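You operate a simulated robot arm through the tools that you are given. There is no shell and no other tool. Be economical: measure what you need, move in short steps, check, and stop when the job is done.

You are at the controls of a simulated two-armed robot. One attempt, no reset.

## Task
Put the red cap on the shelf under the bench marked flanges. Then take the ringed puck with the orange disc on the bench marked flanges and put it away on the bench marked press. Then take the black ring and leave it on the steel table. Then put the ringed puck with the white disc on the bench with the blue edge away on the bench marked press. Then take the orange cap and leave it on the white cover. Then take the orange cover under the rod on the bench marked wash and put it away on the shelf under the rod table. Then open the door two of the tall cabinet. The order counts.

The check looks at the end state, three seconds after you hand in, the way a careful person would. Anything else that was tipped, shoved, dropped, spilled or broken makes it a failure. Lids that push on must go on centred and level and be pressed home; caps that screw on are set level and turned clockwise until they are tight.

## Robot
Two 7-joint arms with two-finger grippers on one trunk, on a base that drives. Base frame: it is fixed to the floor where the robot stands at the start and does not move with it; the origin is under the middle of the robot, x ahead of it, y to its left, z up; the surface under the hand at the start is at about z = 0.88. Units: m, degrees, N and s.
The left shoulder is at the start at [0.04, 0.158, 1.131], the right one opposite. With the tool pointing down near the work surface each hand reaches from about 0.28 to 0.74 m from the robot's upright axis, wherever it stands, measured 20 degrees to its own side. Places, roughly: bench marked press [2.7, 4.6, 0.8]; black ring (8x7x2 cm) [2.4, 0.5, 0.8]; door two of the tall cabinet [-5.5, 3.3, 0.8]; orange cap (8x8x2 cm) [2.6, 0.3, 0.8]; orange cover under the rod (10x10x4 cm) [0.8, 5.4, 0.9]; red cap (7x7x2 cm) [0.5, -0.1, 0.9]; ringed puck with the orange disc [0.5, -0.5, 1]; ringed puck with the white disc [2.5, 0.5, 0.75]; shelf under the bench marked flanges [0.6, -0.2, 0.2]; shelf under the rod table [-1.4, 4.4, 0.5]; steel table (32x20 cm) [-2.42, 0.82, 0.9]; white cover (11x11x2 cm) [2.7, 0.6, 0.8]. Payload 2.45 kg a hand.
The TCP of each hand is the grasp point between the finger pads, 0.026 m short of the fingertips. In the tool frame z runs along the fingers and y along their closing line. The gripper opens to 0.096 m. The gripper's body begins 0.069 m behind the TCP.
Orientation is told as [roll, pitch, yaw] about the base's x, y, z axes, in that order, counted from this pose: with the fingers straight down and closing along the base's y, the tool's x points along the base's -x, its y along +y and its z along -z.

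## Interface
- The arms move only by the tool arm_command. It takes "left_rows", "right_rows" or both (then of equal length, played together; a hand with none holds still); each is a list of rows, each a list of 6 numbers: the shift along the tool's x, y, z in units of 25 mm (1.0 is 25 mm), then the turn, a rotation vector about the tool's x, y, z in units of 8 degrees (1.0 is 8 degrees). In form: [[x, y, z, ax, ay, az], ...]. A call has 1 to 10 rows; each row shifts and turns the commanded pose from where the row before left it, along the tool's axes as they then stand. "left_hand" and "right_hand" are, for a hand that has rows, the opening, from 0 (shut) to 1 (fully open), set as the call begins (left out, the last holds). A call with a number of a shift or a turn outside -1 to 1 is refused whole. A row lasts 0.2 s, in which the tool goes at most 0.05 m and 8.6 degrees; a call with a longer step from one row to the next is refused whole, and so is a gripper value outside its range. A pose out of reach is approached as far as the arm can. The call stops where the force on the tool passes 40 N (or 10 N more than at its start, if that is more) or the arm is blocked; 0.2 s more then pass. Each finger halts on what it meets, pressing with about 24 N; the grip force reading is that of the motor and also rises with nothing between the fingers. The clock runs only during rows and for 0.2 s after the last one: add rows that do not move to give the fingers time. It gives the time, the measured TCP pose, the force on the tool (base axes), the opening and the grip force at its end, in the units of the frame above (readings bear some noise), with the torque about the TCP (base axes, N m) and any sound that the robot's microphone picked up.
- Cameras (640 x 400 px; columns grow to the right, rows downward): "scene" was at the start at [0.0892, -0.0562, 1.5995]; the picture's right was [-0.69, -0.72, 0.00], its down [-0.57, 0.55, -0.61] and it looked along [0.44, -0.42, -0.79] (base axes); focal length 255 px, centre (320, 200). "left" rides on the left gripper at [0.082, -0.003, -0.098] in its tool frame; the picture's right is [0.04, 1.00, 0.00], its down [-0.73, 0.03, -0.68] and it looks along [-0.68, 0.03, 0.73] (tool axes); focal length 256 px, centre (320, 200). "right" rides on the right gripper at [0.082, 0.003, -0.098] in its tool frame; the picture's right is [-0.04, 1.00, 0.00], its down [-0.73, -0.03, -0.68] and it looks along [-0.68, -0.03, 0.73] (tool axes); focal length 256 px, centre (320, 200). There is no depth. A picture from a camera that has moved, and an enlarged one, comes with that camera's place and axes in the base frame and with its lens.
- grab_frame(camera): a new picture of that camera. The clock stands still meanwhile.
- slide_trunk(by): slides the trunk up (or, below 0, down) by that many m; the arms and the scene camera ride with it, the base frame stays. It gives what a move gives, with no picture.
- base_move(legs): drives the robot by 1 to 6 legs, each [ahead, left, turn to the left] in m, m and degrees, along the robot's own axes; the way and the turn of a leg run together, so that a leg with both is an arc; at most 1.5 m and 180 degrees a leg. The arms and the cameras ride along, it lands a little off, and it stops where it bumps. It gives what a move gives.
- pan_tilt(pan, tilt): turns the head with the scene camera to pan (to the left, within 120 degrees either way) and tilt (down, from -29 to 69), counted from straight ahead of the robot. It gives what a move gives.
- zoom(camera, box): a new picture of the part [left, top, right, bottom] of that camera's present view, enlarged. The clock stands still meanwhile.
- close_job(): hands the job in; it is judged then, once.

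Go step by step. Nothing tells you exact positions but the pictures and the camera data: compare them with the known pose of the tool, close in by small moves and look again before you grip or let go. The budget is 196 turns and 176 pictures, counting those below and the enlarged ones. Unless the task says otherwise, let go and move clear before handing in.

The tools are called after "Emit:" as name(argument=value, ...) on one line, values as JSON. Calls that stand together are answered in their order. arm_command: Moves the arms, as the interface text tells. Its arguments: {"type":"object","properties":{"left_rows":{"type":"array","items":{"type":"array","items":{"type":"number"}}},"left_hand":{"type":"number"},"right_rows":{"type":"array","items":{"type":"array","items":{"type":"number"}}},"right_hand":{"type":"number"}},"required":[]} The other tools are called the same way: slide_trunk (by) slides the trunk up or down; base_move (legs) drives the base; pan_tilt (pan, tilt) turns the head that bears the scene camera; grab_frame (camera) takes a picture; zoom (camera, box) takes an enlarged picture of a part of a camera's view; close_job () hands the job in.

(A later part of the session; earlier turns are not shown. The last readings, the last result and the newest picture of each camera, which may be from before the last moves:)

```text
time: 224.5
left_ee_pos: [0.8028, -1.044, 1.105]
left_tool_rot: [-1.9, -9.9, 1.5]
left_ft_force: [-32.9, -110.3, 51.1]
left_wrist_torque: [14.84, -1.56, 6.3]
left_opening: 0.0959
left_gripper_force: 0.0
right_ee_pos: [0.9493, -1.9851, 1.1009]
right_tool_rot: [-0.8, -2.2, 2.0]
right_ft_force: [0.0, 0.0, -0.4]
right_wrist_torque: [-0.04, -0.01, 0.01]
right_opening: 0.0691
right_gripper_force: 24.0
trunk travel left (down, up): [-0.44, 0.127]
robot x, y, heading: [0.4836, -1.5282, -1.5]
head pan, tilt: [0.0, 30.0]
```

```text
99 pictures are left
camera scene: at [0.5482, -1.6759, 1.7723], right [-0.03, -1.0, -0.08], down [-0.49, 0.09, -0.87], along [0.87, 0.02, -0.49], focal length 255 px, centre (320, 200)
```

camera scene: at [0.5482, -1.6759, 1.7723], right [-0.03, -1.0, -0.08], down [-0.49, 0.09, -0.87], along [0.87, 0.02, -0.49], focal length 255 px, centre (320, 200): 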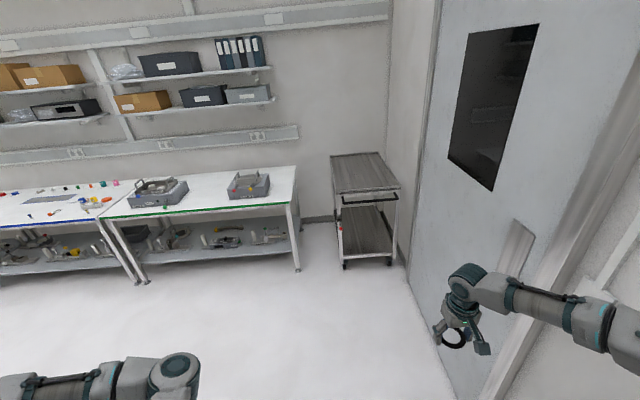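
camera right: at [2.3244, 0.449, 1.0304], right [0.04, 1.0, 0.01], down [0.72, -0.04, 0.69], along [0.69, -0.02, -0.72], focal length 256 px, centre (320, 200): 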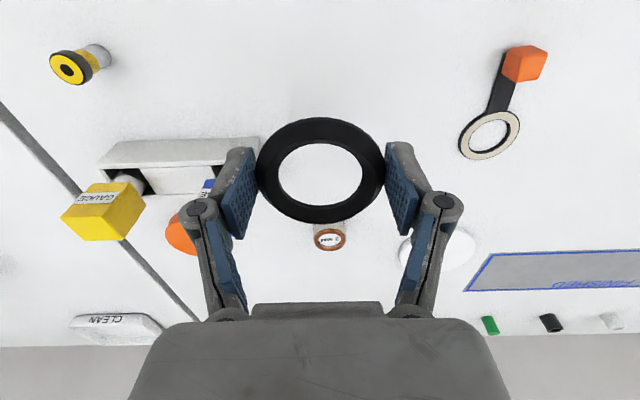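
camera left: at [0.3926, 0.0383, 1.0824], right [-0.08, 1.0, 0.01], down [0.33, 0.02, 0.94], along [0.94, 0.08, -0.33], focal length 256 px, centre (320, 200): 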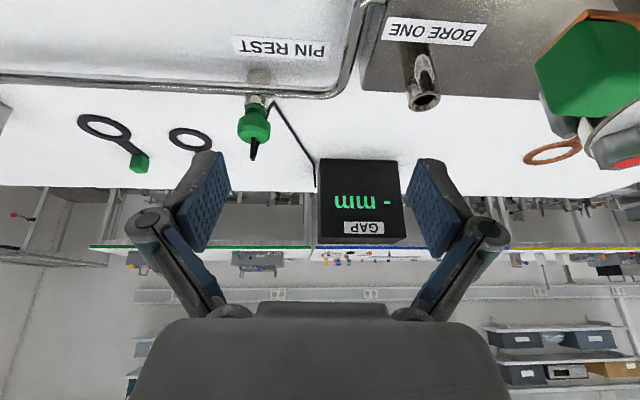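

The left hand has bumped something, likely the leak tester. I'll move away from it immediately and look.

Emit:
base_move(legs=[[0, -0.12, 0]])

Emit:
pan_tilt(pan=75, tilt=55)

Emit:
grab_frame(camera="scene")

```text
time: 225.2
left_ee_pos: [0.9373, -0.9449, 0.9668]
left_tool_rot: [-8.7, -15.1, 8.3]
left_ft_force: [13.5, -12.2, -14.2]
left_wrist_torque: [0.83, 0.83, 0.06]
left_opening: 0.0959
left_gripper_force: 0.1
right_ee_pos: [0.959, -1.8422, 1.1379]
right_tool_rot: [-3.9, 1.2, -1.8]
right_ft_force: [-3.4, -5.2, -3.6]
right_wrist_torque: [0.39, -0.31, -0.02]
right_opening: 0.0689
right_gripper_force: 24.4
trunk travel left (down, up): [-0.44, 0.127]
robot x, y, heading: [0.5619, -1.5484, -9.7]
head pan, tilt: [0.0, 30.0]
stopped in leg 1: the force on the tool passed its limit at 141 N (the readings are from after the stop); the commanded pose is now the measured one
```

```text
time: 226.7
left_ee_pos: [0.8938, -0.8471, 0.9565]
left_tool_rot: [-11.9, -13.2, 3.8]
left_ft_force: [-5.2, -0.3, 0.7]
left_wrist_torque: [0.16, -0.4, 0.14]
left_opening: 0.096
left_gripper_force: 0.0
right_ee_pos: [0.9353, -1.7465, 1.1557]
right_tool_rot: [-11.5, 0.5, 2.4]
right_ft_force: [-0.7, 2.1, -0.8]
right_wrist_torque: [-0.22, 0.02, 0.05]
right_opening: 0.0688
right_gripper_force: 24.5
trunk travel left (down, up): [-0.44, 0.127]
robot x, y, heading: [0.5147, -1.5215, -7.5]
head pan, tilt: [75.0, 55.0]
```

```text
98 pictures are left
camera scene: at [0.5554, -1.3048, 1.7242], right [0.92, -0.38, 0.02], down [-0.32, -0.8, -0.5], along [0.21, 0.46, -0.86], focal length 255 px, centre (320, 200)
```

scene: 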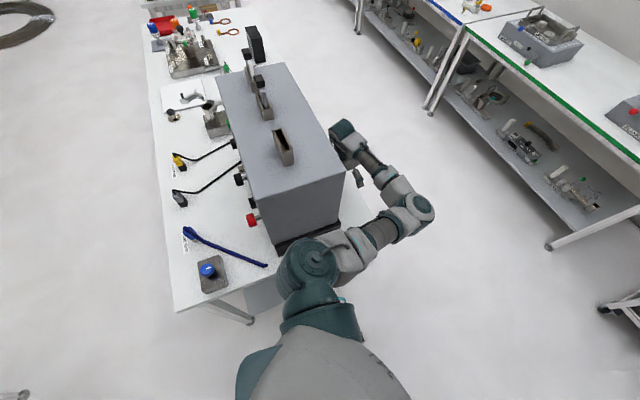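

The robot is leaning and swaying. I'll let it settle and read again before moving anything.

Emit:
arm_command(left_rows=[[0, 0, 0, 0, 0, 0], [0, 0, 0, 0, 0, 0], [0, 0, 0, 0, 0, 0], [0, 0, 0, 0, 0, 0], [0, 0, 0, 0, 0, 0]])

Emit:
grab_frame(camera="scene")

Emit:
grab_frame(camera="left")

```text
time: 227.0
left_ee_pos: [0.9144, -1.0625, 1.0469]
left_tool_rot: [-5.0, -13.6, -11.7]
left_ft_force: [2.9, -5.6, -7.0]
left_wrist_torque: [0.34, 0.15, 0.08]
left_opening: 0.0958
left_gripper_force: 0.0
right_ee_pos: [0.8409, -1.9763, 1.0833]
right_tool_rot: [-2.8, 0.7, -0.7]
right_ft_force: [-8.0, -5.2, -12.1]
right_wrist_torque: [0.39, -0.66, 0.01]
right_opening: 0.069
right_gripper_force: 23.8
trunk travel left (down, up): [-0.44, 0.127]
robot x, y, heading: [0.4704, -1.5268, -11.1]
head pan, tilt: [75.0, 55.0]
stopped in row 1 (left hand): the arm was blocked; the commanded pose is now the measured one
```

```text
97 pictures are left
camera scene: at [0.5092, -1.4448, 1.7325], right [0.9, -0.44, -0.01], down [-0.37, -0.74, -0.56], along [0.24, 0.51, -0.83], focal length 255 px, centre (320, 200)
```

scene: 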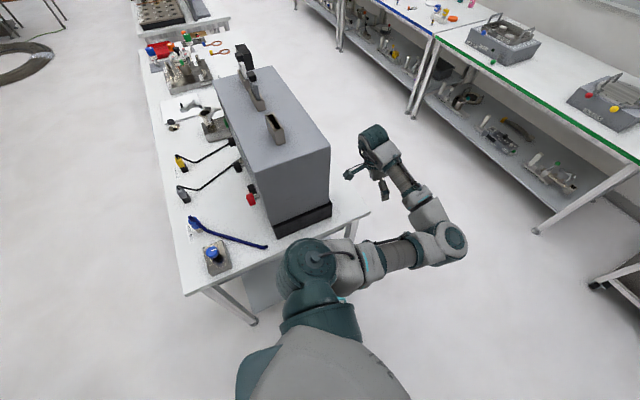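

```text
96 pictures are left
camera left: at [0.8147, -1.0353, 1.1232], right [0.19, 0.98, -0.1], down [0.56, -0.02, 0.83], along [0.81, -0.21, -0.55], focal length 256 px, centre (320, 200)
```

left: 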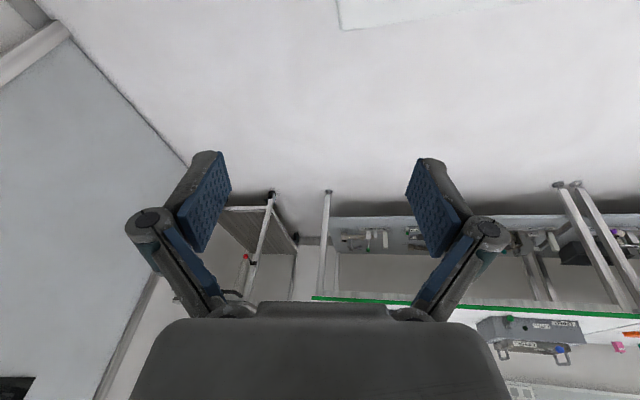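

The robot is free again and turned about 11°. I'll slide right first, then straighten, then inspect the tester.

Emit:
base_move(legs=[[0, -0.15, 0]])

Emit:
grab_frame(camera="scene")

```text
time: 228.5
left_ee_pos: [0.8856, -1.1008, 1.0077]
left_tool_rot: [-9.2, -14.4, -4.3]
left_ft_force: [-0.5, 0.5, 0.6]
left_wrist_torque: [-0.02, -0.12, -0.02]
left_opening: 0.0958
left_gripper_force: 0.1
right_ee_pos: [0.8698, -2.0065, 1.1324]
right_tool_rot: [-7.6, 0.5, 1.9]
right_ft_force: [1.3, 1.4, 0.0]
right_wrist_torque: [-0.09, 0.09, -0.02]
right_opening: 0.0692
right_gripper_force: 23.5
trunk travel left (down, up): [-0.44, 0.127]
robot x, y, heading: [0.4668, -1.6752, -9.2]
head pan, tilt: [75.0, 55.0]
stopped in leg 1: the robot was blocked; the commanded pose is now the measured one
```

```text
95 pictures are left
camera scene: at [0.5142, -1.5242, 1.7308], right [0.91, -0.41, 0.0], down [-0.35, -0.77, -0.53], along [0.22, 0.48, -0.85], focal length 255 px, centre (320, 200)
```

scene: 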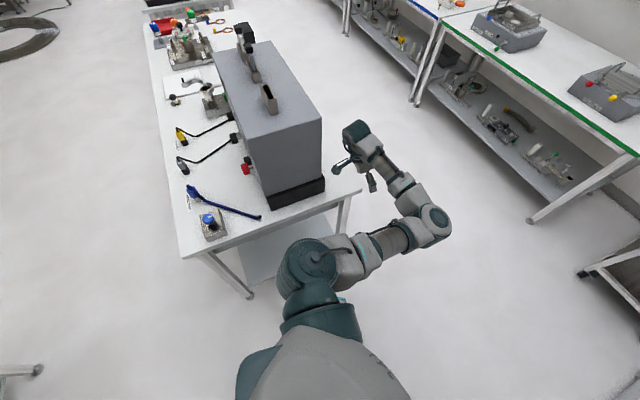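

Emit:
pan_tilt(pan=-75, tilt=45)

Emit:
grab_frame(camera="scene")

```text
time: 230.9
left_ee_pos: [0.8639, -1.2047, 1.062]
left_tool_rot: [-4.0, -15.5, -5.8]
left_ft_force: [1.0, 0.7, 0.7]
left_wrist_torque: [-0.05, 0.13, -0.03]
left_opening: 0.0959
left_gripper_force: 0.0
right_ee_pos: [0.8434, -2.1198, 1.1085]
right_tool_rot: [-2.6, -0.9, 1.3]
right_ft_force: [-0.9, -1.8, -1.3]
right_wrist_torque: [0.07, -0.02, -0.03]
right_opening: 0.0689
right_gripper_force: 23.7
trunk travel left (down, up): [-0.44, 0.127]
robot x, y, heading: [0.468, -1.6973, -9.3]
head pan, tilt: [-75.0, 45.0]
```

```text
94 pictures are left
camera scene: at [0.4574, -1.8143, 1.7475], right [-0.99, -0.1, -0.01], down [-0.07, 0.72, -0.69], along [0.07, -0.69, -0.72], focal length 255 px, centre (320, 200)
```

scene: 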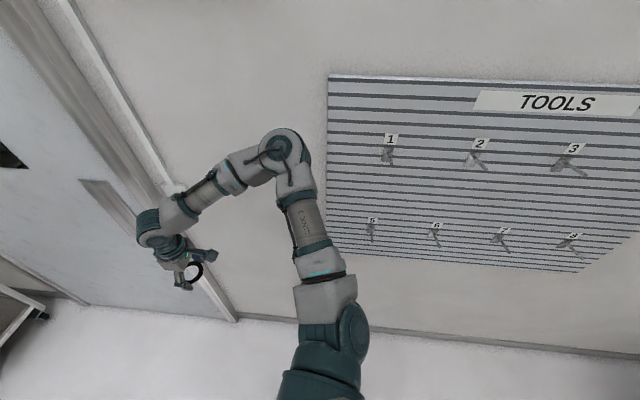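

The right elbow is against the wall side. I'll bring both hands inward to narrow the robot.

Emit:
arm_command(left_rows=[[0, -0.5, -0.3, 0, 0.3, 0], [0, -0.5, -0.3, 0, 0.3, 0], [0, -0.5, 0, 0, 0.3, 0], [0, -0.5, 0, 0, 0.3, 0], [0, -0.5, 0, 0, 0.3, 0], [0, -0.5, 0, 0, 0.2, 0], [0, -0.5, 0, 0, 0, 0], [0, -0.5, 0, 0, 0, 0], [0, 0, 0, 0, 0, 0], [0, 0, 0, 0, 0, 0]], right_rows=[[0, 0.7, 0, -0.2, 0, 0], [0, 0.7, 0, -0.2, 0, 0], [0, 0.7, 0, 0, 0, 0], [0, 0.7, 0, 0, 0, 0], [0, 0.7, 0, 0, 0, 0], [0, 0.7, 0, 0, 0, 0], [0, 0.7, 0, 0, 0, 0], [0, 0.7, 0, 0, 0, 0], [0, 0, 0, 0, 0, 0], [0, 0, 0, 0, 0, 0]])

Emit:
grab_frame(camera="scene")

Emit:
pan_tilt(pan=75, tilt=55)

Emit:
grab_frame(camera="scene")

```text
time: 233.1
left_ee_pos: [0.8564, -1.2649, 1.0687]
left_tool_rot: [-5.7, -1.7, -6.6]
left_ft_force: [0.8, -0.3, 0.2]
left_wrist_torque: [0.01, 0.07, 0.01]
left_opening: 0.0958
left_gripper_force: 0.1
right_ee_pos: [0.8485, -1.9422, 1.1115]
right_tool_rot: [0.0, -0.5, 0.4]
right_ft_force: [0.1, -0.8, 0.0]
right_wrist_torque: [0.09, -0.02, 0.01]
right_opening: 0.069
right_gripper_force: 23.4
trunk travel left (down, up): [-0.44, 0.127]
robot x, y, heading: [0.463, -1.6854, -9.2]
head pan, tilt: [-75.0, 45.0]
```

```text
93 pictures are left
camera scene: at [0.4645, -1.8117, 1.7462], right [-0.99, -0.1, 0.0], down [-0.07, 0.72, -0.69], along [0.07, -0.68, -0.73], focal length 255 px, centre (320, 200)
```

scene: 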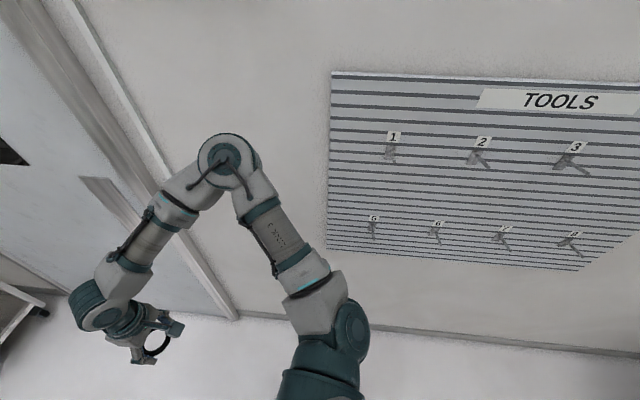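

```text
time: 235.4
left_ee_pos: [0.8619, -1.2414, 1.0611]
left_tool_rot: [-6.7, -1.5, -6.5]
left_ft_force: [-0.9, 0.1, 1.0]
left_wrist_torque: [-0.04, -0.11, 0.03]
left_opening: 0.0959
left_gripper_force: 0.0
right_ee_pos: [0.8505, -1.9142, 1.1134]
right_tool_rot: [-2.2, -0.2, 1.7]
right_ft_force: [-0.2, 0.8, 0.0]
right_wrist_torque: [-0.03, 0.01, -0.02]
right_opening: 0.0687
right_gripper_force: 23.9
trunk travel left (down, up): [-0.44, 0.127]
robot x, y, heading: [0.4695, -1.681, -9.4]
head pan, tilt: [75.0, 55.0]
```

```text
92 pictures are left
camera scene: at [0.5006, -1.5617, 1.7327], right [0.91, -0.41, 0.0], down [-0.34, -0.76, -0.55], along [0.23, 0.5, -0.84], focal length 255 px, centre (320, 200)
```

scene: 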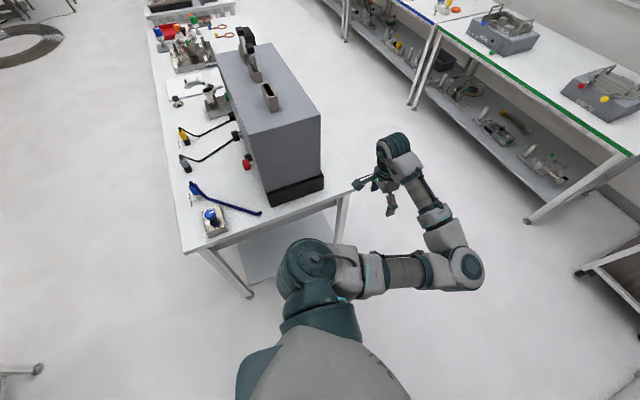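

Emit:
arm_command(left_rows=[[0, -0.8, 0, 0, 0, 0], [0, -0.8, 0, 0, 0, 0], [0, -0.8, 0, 0, 0, 0], [0, -0.8, 0, 0, 0, 0], [0, -0.8, 0, 0, 0, 0], [0, -0.8, 0, 0, 0, 0], [0, -0.8, 0, 0, 0, 0], [0, -0.8, 0, 0, 0, 0], [0, 0, 0, 0, 0, 0], [0, 0, 0, 0, 0, 0]])

Emit:
base_move(legs=[[0, 0, 9.3]])

Emit:
grab_frame(camera="scene")

```text
time: 237.8
left_ee_pos: [0.8461, -1.34, 1.0751]
left_tool_rot: [-6.4, -1.6, -6.8]
left_ft_force: [-0.4, 0.6, 0.5]
left_wrist_torque: [-0.02, -0.03, -0.02]
left_opening: 0.0961
left_gripper_force: 0.0
left hand out of reach, approached as far as the arm can: row 5, 6, 7, 8
right_ee_pos: [0.8484, -1.935, 1.1145]
right_tool_rot: [-0.9, -0.5, 0.4]
right_ft_force: [-0.6, -0.2, 0.0]
right_wrist_torque: [0.06, 0.04, -0.04]
right_opening: 0.0687
right_gripper_force: 24.3
trunk travel left (down, up): [-0.44, 0.127]
robot x, y, heading: [0.4674, -1.6904, -9.2]
head pan, tilt: [75.0, 55.0]
stopped in row 10 (left hand): the arm was blocked; the commanded pose is now the measured one
```

```text
time: 238.9
left_ee_pos: [0.7817, -1.2576, 1.0663]
left_tool_rot: [-7.5, -1.6, 2.8]
left_ft_force: [-2.7, 1.4, 0.2]
left_wrist_torque: [0.02, -0.05, -0.01]
left_opening: 0.096
left_gripper_force: 0.0
right_ee_pos: [0.8799, -1.8384, 1.1174]
right_tool_rot: [-3.1, -0.2, 11.1]
right_ft_force: [-0.2, 0.4, -0.2]
right_wrist_torque: [-0.13, -0.01, 0.04]
right_opening: 0.0689
right_gripper_force: 23.9
trunk travel left (down, up): [-0.44, 0.127]
robot x, y, heading: [0.465, -1.6894, 0.3]
head pan, tilt: [75.0, 55.0]
```

```text
91 pictures are left
camera scene: at [0.4796, -1.5889, 1.7351], right [0.97, -0.26, 0.0], down [-0.21, -0.8, -0.56], along [0.14, 0.54, -0.83], focal length 255 px, centre (320, 200)
```

scene: 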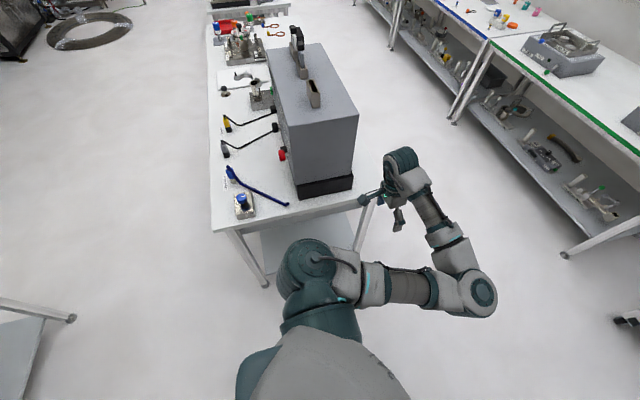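

The leak tester looks square and in place, and the robot is narrower now. I'll reverse through the gap in one step and check.

Emit:
base_move(legs=[[-0.8, 0.03, 0]])

Emit:
grab_frame(camera="scene")

```text
time: 243.2
left_ee_pos: [-0.0265, -1.2754, 1.0821]
left_tool_rot: [-5.5, -1.8, 2.7]
left_ft_force: [1.5, -0.9, -0.4]
left_wrist_torque: [0.08, 0.08, -0.02]
left_opening: 0.0963
left_gripper_force: 0.1
right_ee_pos: [0.0728, -1.857, 1.1117]
right_tool_rot: [-1.0, -0.7, 11.1]
right_ft_force: [1.2, -1.8, -1.5]
right_wrist_torque: [0.06, 0.03, 0.02]
right_opening: 0.0689
right_gripper_force: 24.3
trunk travel left (down, up): [-0.44, 0.127]
robot x, y, heading: [-0.3376, -1.6611, 0.1]
head pan, tilt: [75.0, 55.0]
```

```text
90 pictures are left
camera scene: at [-0.3259, -1.6374, 1.7377], right [0.97, -0.25, -0.01], down [-0.21, -0.78, -0.59], along [0.14, 0.58, -0.81], focal length 255 px, centre (320, 200)
```

scene: 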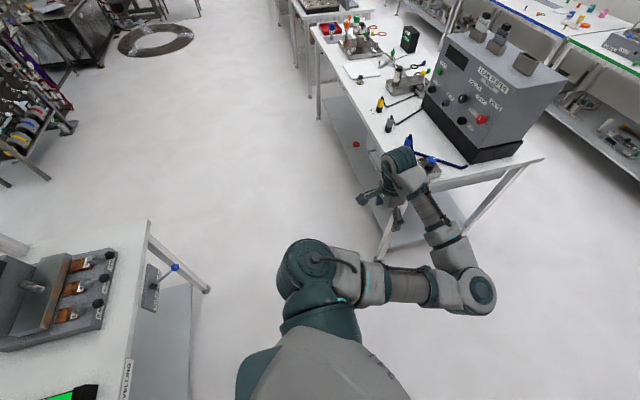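

Emit:
zoom(camera="scene", box=[300, 10, 560, 180])

```text
2.35 times, centred on (430, 95) of scene
camera zoom: at [-0.3259, -1.6374, 1.7377], right [0.97, -0.25, -0.01], down [-0.21, -0.78, -0.59], along [0.14, 0.58, -0.81], focal length 600 px, centre (61, 447)
```

zoom: 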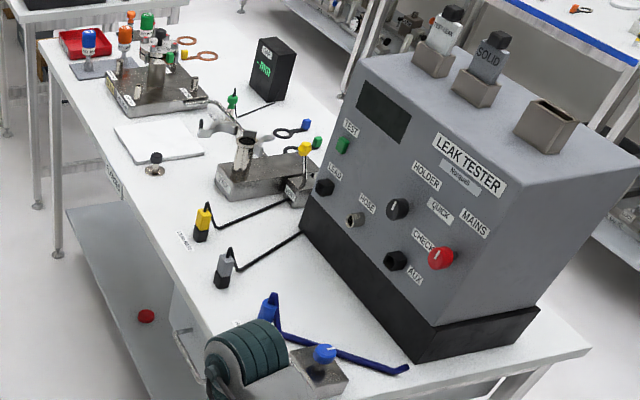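

All is in place on the flanges bench. I'll back slightly, slide left clear of the table, then turn to face the rear.

Emit:
base_move(legs=[[-0.1, 0, 0], [0, 1.3, 0]])

Emit:
base_move(legs=[[-0.5, 0.2, 0], [0, 0, 170]])

Emit:
pan_tilt(pan=0, tilt=30)

Emit:
grab_frame(camera="scene")

```text
time: 250.5
left_ee_pos: [-0.1556, 0.0351, 1.0782]
left_tool_rot: [-6.4, -2.1, 3.7]
left_ft_force: [-0.1, -0.3, -0.1]
left_wrist_torque: [-0.01, 0.04, 0.01]
left_opening: 0.0961
left_gripper_force: 0.1
right_ee_pos: [-0.0448, -0.5437, 1.1166]
right_tool_rot: [-1.8, -0.9, 12.2]
right_ft_force: [-0.3, 0.0, 0.2]
right_wrist_torque: [-0.01, 0.01, -0.03]
right_opening: 0.0686
right_gripper_force: 23.7
trunk travel left (down, up): [-0.44, 0.127]
robot x, y, heading: [-0.4562, -0.3752, 1.7]
head pan, tilt: [75.0, 55.0]
```

```text
time: 260.7
left_ee_pos: [-1.3125, -0.5714, 1.0775]
left_tool_rot: [-6.7, -2.2, 176.9]
left_ft_force: [0.0, 0.2, 0.1]
left_wrist_torque: [0.01, 0.0, 0.01]
left_opening: 0.0957
left_gripper_force: 0.1
right_ee_pos: [-1.3548, 0.0157, 1.1189]
right_tool_rot: [-2.1, -0.8, -174.7]
right_ft_force: [0.2, -0.9, -0.4]
right_wrist_torque: [0.0, -0.03, 0.04]
right_opening: 0.0685
right_gripper_force: 23.6
trunk travel left (down, up): [-0.44, 0.127]
robot x, y, heading: [-0.9711, -0.1959, 174.8]
head pan, tilt: [75.0, 55.0]
```

```text
time: 262.2
left_ee_pos: [-1.3124, -0.5676, 1.0816]
left_tool_rot: [-6.3, -2.3, 177.0]
left_ft_force: [0.3, -0.5, 0.5]
left_wrist_torque: [0.01, 0.04, 0.01]
left_opening: 0.0958
left_gripper_force: 0.1
right_ee_pos: [-1.3528, 0.0194, 1.1181]
right_tool_rot: [-1.8, -0.9, -174.5]
right_ft_force: [-0.7, -0.2, -0.2]
right_wrist_torque: [0.02, 0.02, -0.01]
right_opening: 0.0687
right_gripper_force: 23.3
trunk travel left (down, up): [-0.44, 0.127]
robot x, y, heading: [-0.9694, -0.196, 174.6]
head pan, tilt: [0.0, 30.0]
```

```text
88 pictures are left
camera scene: at [-1.0503, -0.1811, 1.7721], right [0.09, 1.0, 0.0], down [0.5, -0.05, -0.86], along [-0.86, 0.08, -0.5], focal length 255 px, centre (320, 200)
```

scene: 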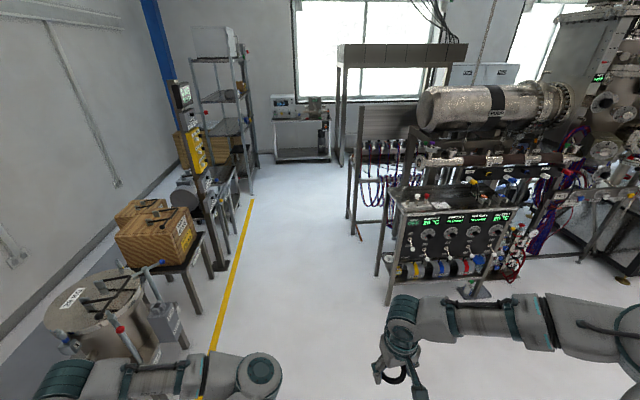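

Emit:
zoom(camera="scene", box=[350, 90, 590, 300])

Emit:
pan_tilt(pan=-45, tilt=35)

Emit:
grab_frame(camera="scene")

```text
1.90 times, centred on (470, 195) of scene
camera zoom: at [-1.0503, -0.1811, 1.7721], right [0.09, 1.0, 0.0], down [0.5, -0.05, -0.86], along [-0.86, 0.08, -0.5], focal length 486 px, centre (34, 210)
```

zoom: 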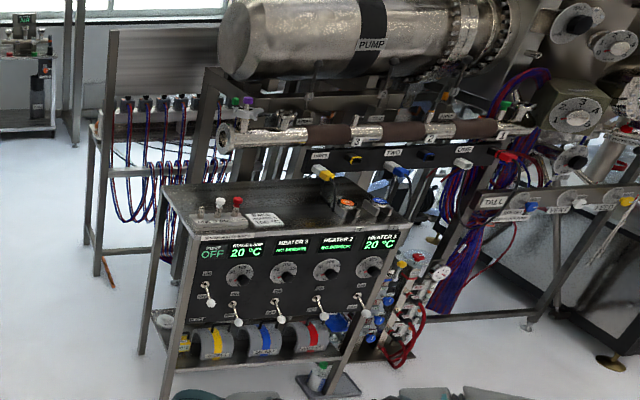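

```text
time: 263.3
left_ee_pos: [-1.3137, -0.589, 1.0742]
left_tool_rot: [-7.2, -2.3, 177.0]
left_ft_force: [-0.3, -0.7, -0.8]
left_wrist_torque: [0.04, -0.03, -0.03]
left_opening: 0.0961
left_gripper_force: 0.0
right_ee_pos: [-1.3547, -0.0017, 1.1203]
right_tool_rot: [-2.9, -0.9, -174.4]
right_ft_force: [0.4, -0.4, -0.3]
right_wrist_torque: [0.02, 0.0, 0.01]
right_opening: 0.0688
right_gripper_force: 24.2
trunk travel left (down, up): [-0.44, 0.127]
robot x, y, heading: [-0.9725, -0.2001, 174.6]
head pan, tilt: [-45.0, 35.0]
```

```text
86 pictures are left
camera scene: at [-1.0205, -0.1775, 1.7656], right [0.77, 0.64, 0.02], down [0.37, -0.42, -0.83], along [-0.52, 0.64, -0.56], focal length 255 px, centre (320, 200)
```

scene: 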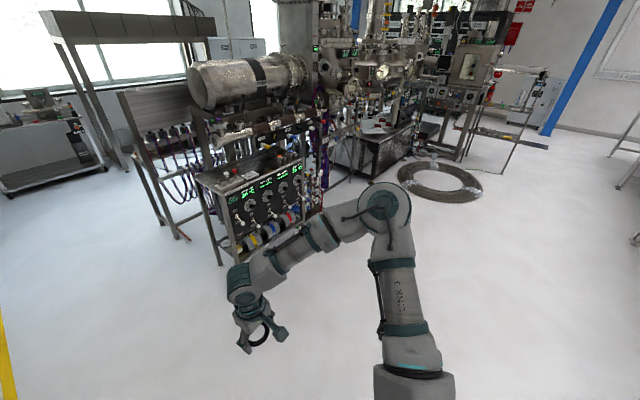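

The steel table is the top of the heater panel rig, about x -2.58…-2.27, y 0.45…1.15. I'll drive in front of it and look.

Emit:
base_move(legs=[[0, -0.8, 5.4], [0.5, 0, 0]])

Emit:
pan_tilt(pan=-10, tilt=40)

Emit:
grab_frame(camera="scene")

```text
time: 270.2
left_ee_pos: [-1.7295, 0.2592, 1.0929]
left_tool_rot: [-4.4, -2.5, -177.4]
left_ft_force: [-1.1, 1.2, -1.1]
left_wrist_torque: [-0.15, -0.1, 0.0]
left_opening: 0.0961
left_gripper_force: 0.0
right_ee_pos: [-1.8281, 0.8413, 1.1126]
right_tool_rot: [0.1, -1.4, -169.2]
right_ft_force: [-0.4, 0.6, 0.2]
right_wrist_torque: [-0.01, 0.03, 0.01]
right_opening: 0.0684
right_gripper_force: 24.0
trunk travel left (down, up): [-0.44, 0.127]
robot x, y, heading: [-1.4297, 0.6298, -179.6]
head pan, tilt: [-45.0, 35.0]
```

```text
time: 271.2
left_ee_pos: [-1.7305, 0.2668, 1.0948]
left_tool_rot: [-4.4, -2.7, -177.7]
left_ft_force: [-0.9, 1.3, -0.1]
left_wrist_torque: [-0.12, 0.0, 0.0]
left_opening: 0.096
left_gripper_force: 0.1
right_ee_pos: [-1.8274, 0.849, 1.1131]
right_tool_rot: [0.2, -1.5, -169.2]
right_ft_force: [0.2, 1.4, -0.8]
right_wrist_torque: [-0.04, 0.0, 0.01]
right_opening: 0.0683
right_gripper_force: 23.5
trunk travel left (down, up): [-0.44, 0.127]
robot x, y, heading: [-1.4265, 0.6341, -179.2]
head pan, tilt: [-10.0, 40.0]
```

```text
85 pictures are left
camera scene: at [-1.5004, 0.6829, 1.7563], right [0.17, 0.99, -0.02], down [0.64, -0.12, -0.76], along [-0.75, 0.12, -0.65], focal length 255 px, centre (320, 200)
```

scene: 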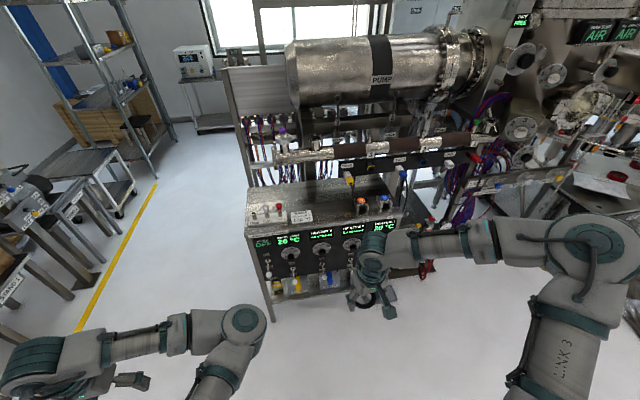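

Emit:
zoom(camera="scene", box=[230, 150, 430, 275])

```text
3.20 times, centred on (330, 212) of scene
camera zoom: at [-1.5004, 0.6829, 1.7563], right [0.17, 0.99, -0.02], down [0.64, -0.12, -0.76], along [-0.75, 0.12, -0.65], focal length 817 px, centre (288, 160)
```

zoom: 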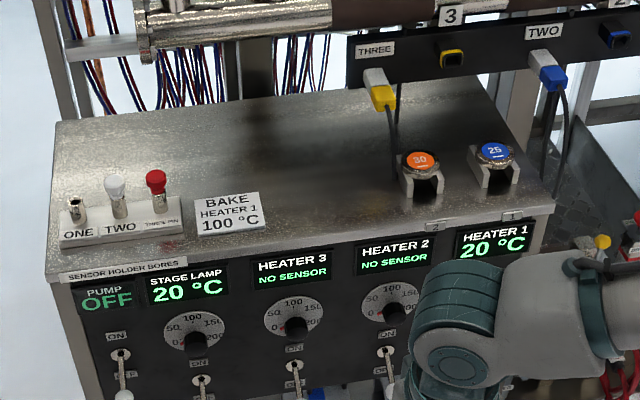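

A free spot lies between the BAKE label and the heater at about [-2.42, 0.89]. I'll drive in 0.40 m and reach out with the right arm.

Emit:
base_move(legs=[[0.4, -0.03, -0.5]])

Emit:
arm_command(right_rows=[[0, 0, 0, 0, 0, 0.7], [-0.6, 0, 0, 0, 0, 0.65], [-0.8, 0, 0, 0, 0, 0], [-0.8, 0, 0, 0, 0, 0], [-0.8, 0, 0, 0, 0, 0], [-0.8, 0, 0.3, 0, 0, 0], [-0.8, 0, 0.4, 0, 0, 0], [-0.6, 0, 0.4, 0, 0, 0], [0, 0, 0, 0, 0, 0], [0, 0, 0, 0, 0, 0]])

Emit:
grab_frame(camera="scene")

Emit:
grab_frame(camera="right")

```text
time: 273.7
left_ee_pos: [-2.1199, 0.2495, 1.0848]
left_tool_rot: [-5.6, -2.8, -176.0]
left_ft_force: [1.1, -0.9, 0.3]
left_wrist_torque: [0.12, 0.08, -0.02]
left_opening: 0.0961
left_gripper_force: 0.0
right_ee_pos: [-2.2202, 0.84, 1.1183]
right_tool_rot: [-1.5, -1.2, -169.2]
right_ft_force: [-0.1, 0.0, -0.6]
right_wrist_torque: [0.04, 0.01, 0.0]
right_opening: 0.0684
right_gripper_force: 24.1
trunk travel left (down, up): [-0.44, 0.127]
robot x, y, heading: [-1.8258, 0.6593, -179.8]
head pan, tilt: [-10.0, 40.0]
```

```text
time: 275.9
left_ee_pos: [-2.1211, 0.294, 1.0982]
left_tool_rot: [-3.6, -2.7, -176.5]
left_ft_force: [-0.3, 2.7, 0.0]
left_wrist_torque: [-0.19, -0.16, -0.02]
left_opening: 0.096
left_gripper_force: 0.1
right_ee_pos: [-2.349, 0.8855, 1.0854]
right_tool_rot: [0.8, -1.4, 179.7]
right_ft_force: [0.2, 1.7, -1.0]
right_wrist_torque: [-0.15, -0.01, -0.02]
right_opening: 0.0684
right_gripper_force: 24.3
trunk travel left (down, up): [-0.44, 0.127]
robot x, y, heading: [-1.8226, 0.6631, 179.9]
head pan, tilt: [-10.0, 40.0]
```

```text
83 pictures are left
camera scene: at [-1.896, 0.7097, 1.7563], right [0.17, 0.98, -0.02], down [0.64, -0.13, -0.76], along [-0.75, 0.12, -0.65], focal length 255 px, centre (320, 200)
```

scene: 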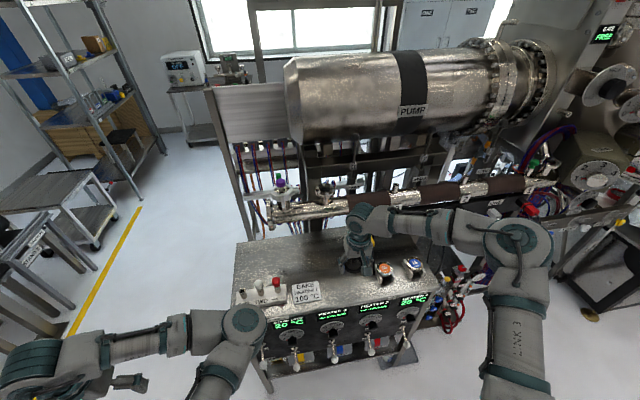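

```text
82 pictures are left
camera right: at [-2.2633, 0.8834, 1.1826], right [-0.05, -1.0, 0.01], down [-0.72, 0.04, 0.7], along [-0.7, 0.02, -0.72], focal length 256 px, centre (320, 200)
```

right: 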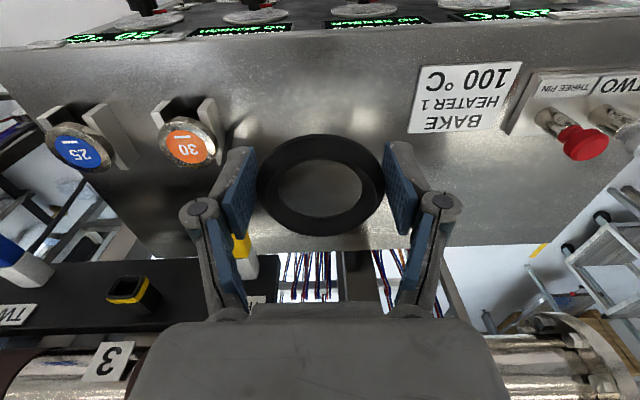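

The gap is free. I'll move forward 5 cm and lower slowly.

Emit:
arm_command(right_rows=[[-0.5, 0, 0.3, 0, 0, 0], [-0.5, 0, 0.4, 0, 0, 0], [-0.5, 0, 0.4, 0, 0, 0], [-0.5, 0, 0.4, 0, 0, 0], [0, 0, 0.4, 0, 0, 0], [0, 0, 0.4, 0, 0, 0], [0, 0, 0.4, 0, 0, 0], [0, 0, 0.4, 0, 0, 0], [0, 0, 0.4, 0, 0, 0], [0, 0, 0, 0, 0, 0]])

Emit:
grab_frame(camera="right")

```text
time: 278.1
left_ee_pos: [-2.1199, 0.2558, 1.0874]
left_tool_rot: [-5.2, -2.7, -176.1]
left_ft_force: [0.4, 0.7, -0.3]
left_wrist_torque: [0.0, 0.03, 0.0]
left_opening: 0.0962
left_gripper_force: 0.1
right_ee_pos: [-2.3651, 0.8738, 1.0267]
right_tool_rot: [-0.6, -1.5, -179.9]
right_ft_force: [-0.3, -1.0, 0.4]
right_wrist_torque: [0.1, 0.0, 0.02]
right_opening: 0.0686
right_gripper_force: 24.0
right hand out of reach, approached as far as the arm can: row 2, 3, 4, 5, 6, 7, 8, 9
trunk travel left (down, up): [-0.44, 0.127]
robot x, y, heading: [-1.8212, 0.6534, -180.1]
head pan, tilt: [-10.0, 40.0]
```

```text
81 pictures are left
camera right: at [-2.2806, 0.8695, 1.1229], right [-0.04, -1.0, -0.01], down [-0.71, 0.02, 0.7], along [-0.7, 0.04, -0.71], focal length 256 px, centre (320, 200)
```

right: 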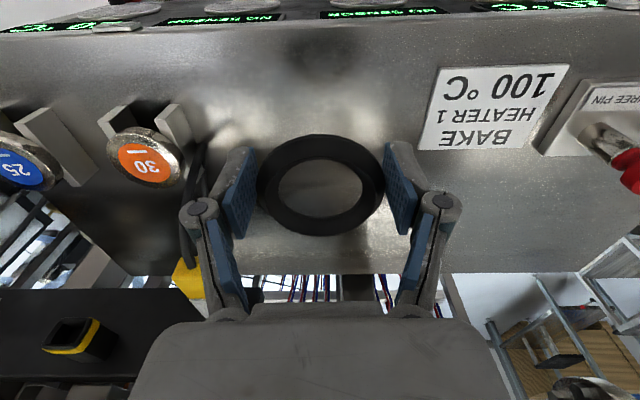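

The right arm is at its limit again with the trunk high. I'll raise the hand a little, back 5 cm, lower the trunk 0.12 m, and reach again.

Emit:
arm_command(right_rows=[[0, 0, -0.7, 0, 0, 0], [0, 0, -0.7, 0, 0, 0], [0, 0, -0.7, 0, 0, 0], [0, 0, -0.7, 0, 0, 0], [0, 0, -0.6, 0, 0, 0], [0, 0, 0, 0, 0, 0]])

Emit:
base_move(legs=[[-0.05, 0, 0]])

Emit:
slide_trunk(by=-0.12)

Emit:
grab_frame(camera="scene")

```text
time: 279.5
left_ee_pos: [-2.1181, 0.2794, 1.0958]
left_tool_rot: [-3.8, -2.8, -175.6]
left_ft_force: [-0.3, 0.7, -0.4]
left_wrist_torque: [-0.05, -0.03, -0.01]
left_opening: 0.0958
left_gripper_force: 0.1
right_ee_pos: [-2.3607, 0.9029, 1.1072]
right_tool_rot: [0.2, -1.5, 179.7]
right_ft_force: [-0.4, 0.2, -0.5]
right_wrist_torque: [-0.07, -0.02, 0.02]
right_opening: 0.0684
right_gripper_force: 24.0
trunk travel left (down, up): [-0.44, 0.127]
robot x, y, heading: [-1.821, 0.6567, -180.2]
head pan, tilt: [-10.0, 40.0]
```

```text
time: 280.4
left_ee_pos: [-2.0765, 0.2781, 1.0925]
left_tool_rot: [-3.9, -2.5, -175.8]
left_ft_force: [-0.9, 0.3, -0.3]
left_wrist_torque: [-0.05, -0.06, 0.01]
left_opening: 0.0958
left_gripper_force: 0.0
right_ee_pos: [-2.3188, 0.9009, 1.1041]
right_tool_rot: [0.2, -1.1, 179.6]
right_ft_force: [0.3, 0.3, -0.5]
right_wrist_torque: [0.01, 0.0, -0.02]
right_opening: 0.0687
right_gripper_force: 24.0
trunk travel left (down, up): [-0.44, 0.127]
robot x, y, heading: [-1.7725, 0.6554, 179.9]
head pan, tilt: [-10.0, 40.0]
```

```text
time: 281.9
left_ee_pos: [-2.067, 0.2651, 0.9585]
left_tool_rot: [-4.5, -0.1, -175.8]
left_ft_force: [-1.0, 0.3, 0.4]
left_wrist_torque: [-0.02, 0.03, 0.03]
left_opening: 0.0957
left_gripper_force: 0.0
right_ee_pos: [-2.3091, 0.8872, 0.9934]
right_tool_rot: [-0.4, -1.8, 179.7]
right_ft_force: [-0.6, -0.6, 0.9]
right_wrist_torque: [-0.01, -0.02, -0.02]
right_opening: 0.0684
right_gripper_force: 23.6
trunk travel left (down, up): [-0.32, 0.247]
robot x, y, heading: [-1.7774, 0.6578, 179.8]
head pan, tilt: [-10.0, 40.0]
```

```text
80 pictures are left
camera scene: at [-1.8797, 0.6615, 1.6372], right [0.17, 0.98, 0.01], down [0.64, -0.11, -0.76], along [-0.75, 0.14, -0.64], focal length 255 px, centre (320, 200)
```

scene: 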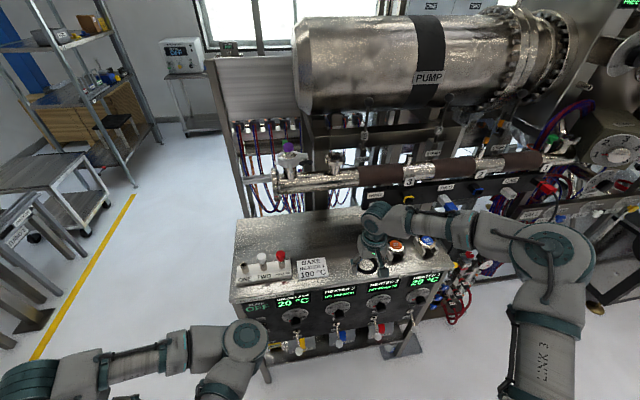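

Emit:
arm_command(right_rows=[[-0.6, 0, 0, 0, 0, 0], [-0.6, 0, 0, 0, 0, 0], [-0.6, 0, 0, 0, 0, 0], [-0.6, 0, 0, 0, 0, 0], [-0.6, 0, 0, 0, 0, 0], [-0.6, 0, 0, 0, 0, 0], [0, 0, 0, 0, 0, 0], [0, 0, 0, 0, 0, 0]])

Emit:
grab_frame(camera="right")

```text
time: 283.7
left_ee_pos: [-2.069, 0.27, 0.9588]
left_tool_rot: [-4.1, -0.1, -175.8]
left_ft_force: [0.6, 0.4, -0.1]
left_wrist_torque: [0.04, -0.01, 0.03]
left_opening: 0.0958
left_gripper_force: 0.0
right_ee_pos: [-2.3796, 0.9039, 0.9963]
right_tool_rot: [-0.2, -1.8, 179.5]
right_ft_force: [-0.1, -0.5, -0.4]
right_wrist_torque: [0.03, 0.0, -0.01]
right_opening: 0.0687
right_gripper_force: 24.2
right hand out of reach, approached as far as the arm can: row 5, 6
trunk travel left (down, up): [-0.32, 0.247]
robot x, y, heading: [-1.7736, 0.657, 179.7]
head pan, tilt: [-10.0, 40.0]
```

```text
79 pictures are left
camera right: at [-2.2955, 0.8994, 1.0933], right [-0.05, -1.0, 0.0], down [-0.71, 0.03, 0.7], along [-0.7, 0.03, -0.71], focal length 256 px, centre (320, 200)
```

right: 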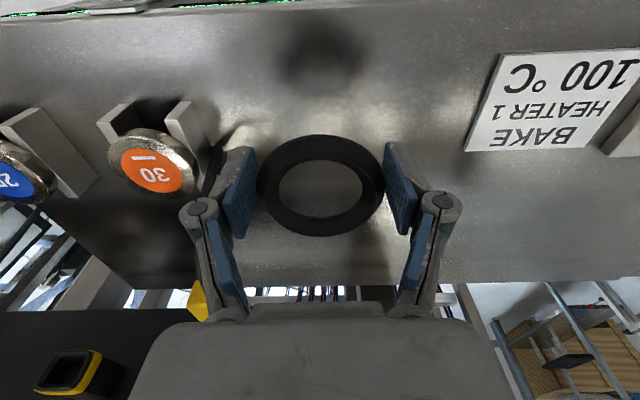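

Emit:
base_move(legs=[[0.045, 0, 0]])

Emit:
arm_command(right_rows=[[0, 0.15, 0.3, 0, 0.2, 0], [0, 0, 0.3, 0, 0, 0], [0, 0, 0.3, 0, 0, 0], [0, 0, 0.25, 0, 0, 0], [0, 0, 0.25, 0, 0, 0], [0, 0, 0.2, 0, 0, 0], [0, 0, 0.2, 0, 0, 0], [0, 0, 0, 0, 0, 0], [0, 0, 0, 0, 0, 0]])

Emit:
grab_frame(camera="right")

```text
time: 284.6
left_ee_pos: [-2.1114, 0.2699, 0.96]
left_tool_rot: [-4.1, -0.2, -175.7]
left_ft_force: [-0.2, -0.2, 0.2]
left_wrist_torque: [-0.01, -0.04, 0.03]
left_opening: 0.0959
left_gripper_force: 0.1
right_ee_pos: [-2.4235, 0.9056, 0.9982]
right_tool_rot: [0.0, -1.9, 179.7]
right_ft_force: [0.5, 0.2, -0.6]
right_wrist_torque: [-0.01, -0.01, -0.03]
right_opening: 0.0685
right_gripper_force: 23.9
trunk travel left (down, up): [-0.32, 0.247]
robot x, y, heading: [-1.819, 0.6595, 179.8]
head pan, tilt: [-10.0, 40.0]
```

```text
time: 286.6
left_ee_pos: [-2.1114, 0.2735, 0.962]
left_tool_rot: [-3.9, -0.2, -175.8]
left_ft_force: [-0.4, 0.6, -0.1]
left_wrist_torque: [-0.02, 0.01, 0.01]
left_opening: 0.0956
left_gripper_force: 0.0
right_ee_pos: [-2.4128, 0.9115, 0.9545]
right_tool_rot: [0.2, -0.4, 179.6]
right_ft_force: [0.7, -0.2, 0.0]
right_wrist_torque: [0.01, -0.03, -0.04]
right_opening: 0.0686
right_gripper_force: 24.0
right hand out of reach, approached as far as the arm can: row 1, 3, 6
trunk travel left (down, up): [-0.32, 0.247]
robot x, y, heading: [-1.8216, 0.6554, 179.9]
head pan, tilt: [-10.0, 40.0]
```

```text
78 pictures are left
camera right: at [-2.3303, 0.9071, 1.0532], right [-0.05, -1.0, 0.0], down [-0.73, 0.04, 0.68], along [-0.68, 0.03, -0.73], focal length 256 px, centre (320, 200)
```

right: 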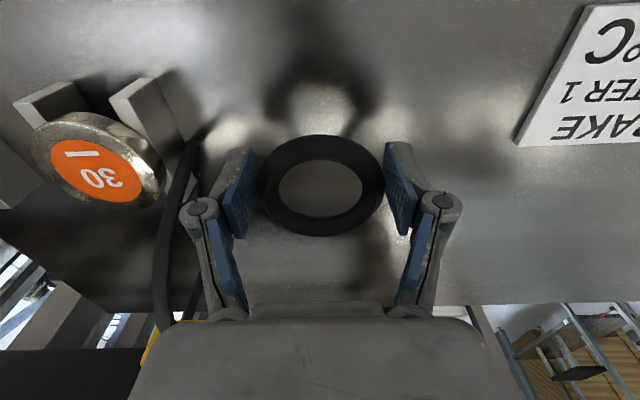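

A cable runs near the outer finger, so I'll shift 2 cm away from it and continue down.

Emit:
arm_command(right_rows=[[0.1, 0.4, 0.1, 0, 0, 0], [0, 0.5, 0.2, 0, 0, 0], [0, 0, 0.2, 0, 0, 0], [0, 0, 0.2, 0, 0, 0], [0, 0, 0.2, 0, 0, 0], [0, 0, 0.2, 0, 0, 0], [0, 0, 0, 0, 0, 0]])

Emit:
grab_frame(camera="right")

```text
time: 288.2
left_ee_pos: [-2.1115, 0.2728, 0.9611]
left_tool_rot: [-4.0, -0.2, -175.8]
left_ft_force: [-0.1, 0.7, -0.5]
left_wrist_torque: [0.01, 0.03, 0.02]
left_opening: 0.0958
left_gripper_force: 0.2
right_ee_pos: [-2.3967, 0.8975, 0.9308]
right_tool_rot: [0.2, -0.4, 179.6]
right_ft_force: [0.2, -1.2, 0.1]
right_wrist_torque: [-0.02, 0.01, 0.01]
right_opening: 0.0685
right_gripper_force: 23.9
right hand out of reach, approached as far as the arm can: row 1, 2, 5
trunk travel left (down, up): [-0.32, 0.247]
robot x, y, heading: [-1.8189, 0.6593, 179.9]
head pan, tilt: [-10.0, 40.0]
```

```text
77 pictures are left
camera right: at [-2.3145, 0.8935, 1.0299], right [-0.05, -1.0, 0.0], down [-0.73, 0.04, 0.68], along [-0.68, 0.03, -0.73], focal length 256 px, centre (320, 200)
```

right: 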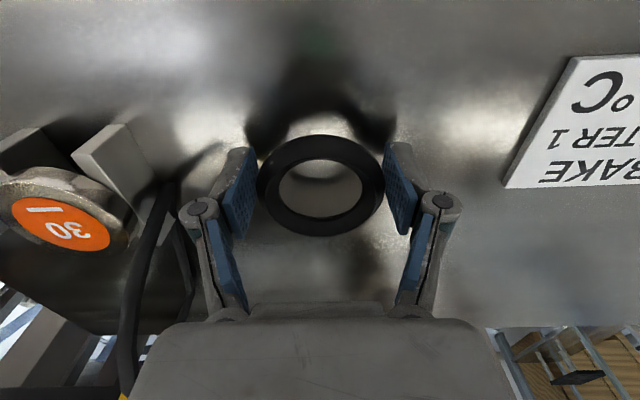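

Emit:
arm_command(right_rows=[[0.05, 0, 0.2, 0, 0, 0], [0.05, 0, 0.2, 0, 0, 0], [0.05, 0, 0.2, 0, 0, 0], [0.05, 0, 0.2, 0, 0, 0], [0.05, 0, 0.2, 0, 0, 0], [0.05, 0, 0.2, 0, 0, 0], [0, 0, 0, 0, 0, 0]])

Emit:
grab_frame(camera="right")

```text
time: 289.3
left_ee_pos: [-2.1084, 0.2726, 0.9621]
left_tool_rot: [-3.9, -0.5, -175.7]
left_ft_force: [-1.0, -0.4, 0.7]
left_wrist_torque: [0.0, 0.01, -0.01]
left_opening: 0.0961
left_gripper_force: 0.0
right_ee_pos: [-2.3898, 0.8964, 0.9205]
right_tool_rot: [0.3, -1.5, 179.7]
right_ft_force: [5.2, -0.4, 9.1]
right_wrist_torque: [0.39, -0.27, -0.26]
right_opening: 0.0686
right_gripper_force: 24.3
right hand out of reach, approached as far as the arm can: row 3
trunk travel left (down, up): [-0.32, 0.247]
robot x, y, heading: [-1.8234, 0.6599, 180.0]
head pan, tilt: [-10.0, 40.0]
stopped in row 5 (right hand): the force on the tool passed its limit at 46 N (the readings are from after the stop); the commanded pose is now the measured one
```

```text
76 pictures are left
camera right: at [-2.3063, 0.8932, 1.0174], right [-0.05, -1.0, 0.01], down [-0.72, 0.04, 0.7], along [-0.7, 0.03, -0.72], focal length 256 px, centre (320, 200)
```

right: 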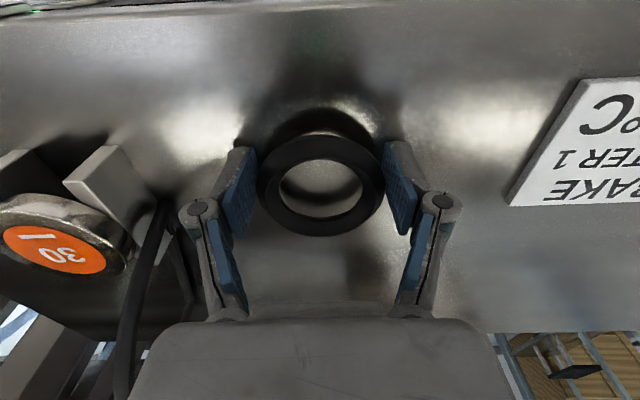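

The ring is down on the table, so I'll open slightly to free it and rise.

Emit:
arm_command(right_rows=[[0, 0, 0, 0, 0, 0], [0, 0, 0, 0, 0, 0], [0, 0, -0.4, 0, 0, 0], [0, 0, -0.8, 0, 0, 0], [0, 0, -0.8, 0, 0, 0], [0, 0, -0.8, 0, 0, 0], [0.3, 0, -0.8, 0, 0, 0], [0.3, 0, -0.8, 0, 0, 0], [0, 0, 0, 0, 0, 0], [0, 0, 0, 0, 0, 0]], right_hand=0.9)

Emit:
grab_frame(camera="right")

```text
time: 291.5
left_ee_pos: [-2.108, 0.2736, 0.9619]
left_tool_rot: [-4.0, -0.4, -175.7]
left_ft_force: [0.9, 0.1, 0.2]
left_wrist_torque: [0.02, -0.04, 0.02]
left_opening: 0.096
left_gripper_force: 0.0
right_ee_pos: [-2.3728, 0.8983, 1.0271]
right_tool_rot: [0.3, -1.5, 179.6]
right_ft_force: [-0.5, 0.0, -0.6]
right_wrist_torque: [0.02, -0.02, -0.01]
right_opening: 0.0865
right_gripper_force: 0.0
trunk travel left (down, up): [-0.32, 0.247]
robot x, y, heading: [-1.8211, 0.66, 179.9]
head pan, tilt: [-10.0, 40.0]
```

```text
75 pictures are left
camera right: at [-2.2889, 0.8943, 1.1235], right [-0.05, -1.0, 0.01], down [-0.72, 0.04, 0.7], along [-0.7, 0.03, -0.72], focal length 256 px, centre (320, 200)
```

right: 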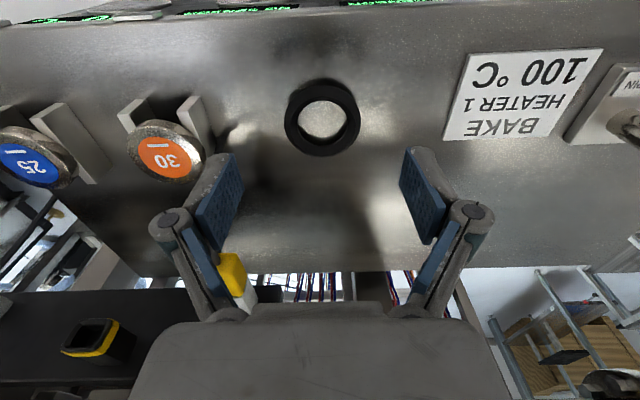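

The ring lies on the steel table. Now I'll return for the white-disc puck: tuck the right hand, back off, turn around and head for the gap.

Emit:
arm_command(right_rows=[[0.8, 0, -0.6, 0, 0, 0], [0.8, 0, -0.6, 0, 0, 0], [0.8, 0, -0.6, 0, 0, 0], [0.8, 0, -0.6, 0, 0, 0], [0.8, 0, 0, 0, 0, 0], [0, 0, 0, 0, 0, 0]])

Emit:
base_move(legs=[[-0.45, 0, 0], [0, 0.86, 0], [0, 0, -180]])

Emit:
slide_trunk(by=0.1)

```text
time: 292.9
left_ee_pos: [-2.1094, 0.2744, 0.9627]
left_tool_rot: [-3.9, -0.3, -175.8]
left_ft_force: [-0.3, 0.6, -0.5]
left_wrist_torque: [0.02, 0.0, 0.0]
left_opening: 0.0961
left_gripper_force: 0.0
right_ee_pos: [-2.2731, 0.8989, 1.0861]
right_tool_rot: [0.3, -1.4, 179.4]
right_ft_force: [0.2, -0.5, 0.1]
right_wrist_torque: [0.01, -0.03, 0.01]
right_opening: 0.0866
right_gripper_force: 0.0
trunk travel left (down, up): [-0.32, 0.247]
robot x, y, heading: [-1.8183, 0.6549, 180.2]
head pan, tilt: [-10.0, 40.0]
```

```text
time: 307.4
left_ee_pos: [-1.0443, 0.1343, 0.9623]
left_tool_rot: [-4.0, -0.4, -2.4]
left_ft_force: [0.3, -0.5, 0.1]
left_wrist_torque: [0.03, -0.03, 0.0]
left_opening: 0.0961
left_gripper_force: 0.1
right_ee_pos: [-0.9539, -0.5054, 1.0867]
right_tool_rot: [0.2, -1.4, -7.2]
right_ft_force: [0.4, 0.2, 0.1]
right_wrist_torque: [0.0, -0.02, 0.0]
right_opening: 0.0863
right_gripper_force: 0.1
trunk travel left (down, up): [-0.32, 0.247]
robot x, y, heading: [-1.3748, -0.2124, -6.6]
head pan, tilt: [-10.0, 40.0]
```

```text
time: 308.7
left_ee_pos: [-1.0479, 0.1346, 1.0759]
left_tool_rot: [-4.3, -3.2, -2.4]
left_ft_force: [-1.2, -0.4, 0.0]
left_wrist_torque: [0.01, 0.0, 0.02]
left_opening: 0.0961
left_gripper_force: 0.0
right_ee_pos: [-0.9569, -0.5051, 1.1876]
right_tool_rot: [0.3, -1.6, -7.1]
right_ft_force: [-0.5, -0.3, -0.5]
right_wrist_torque: [-0.01, 0.01, -0.02]
right_opening: 0.0862
right_gripper_force: 0.0
trunk travel left (down, up): [-0.42, 0.147]
robot x, y, heading: [-1.3765, -0.2173, -6.6]
head pan, tilt: [-10.0, 40.0]
```

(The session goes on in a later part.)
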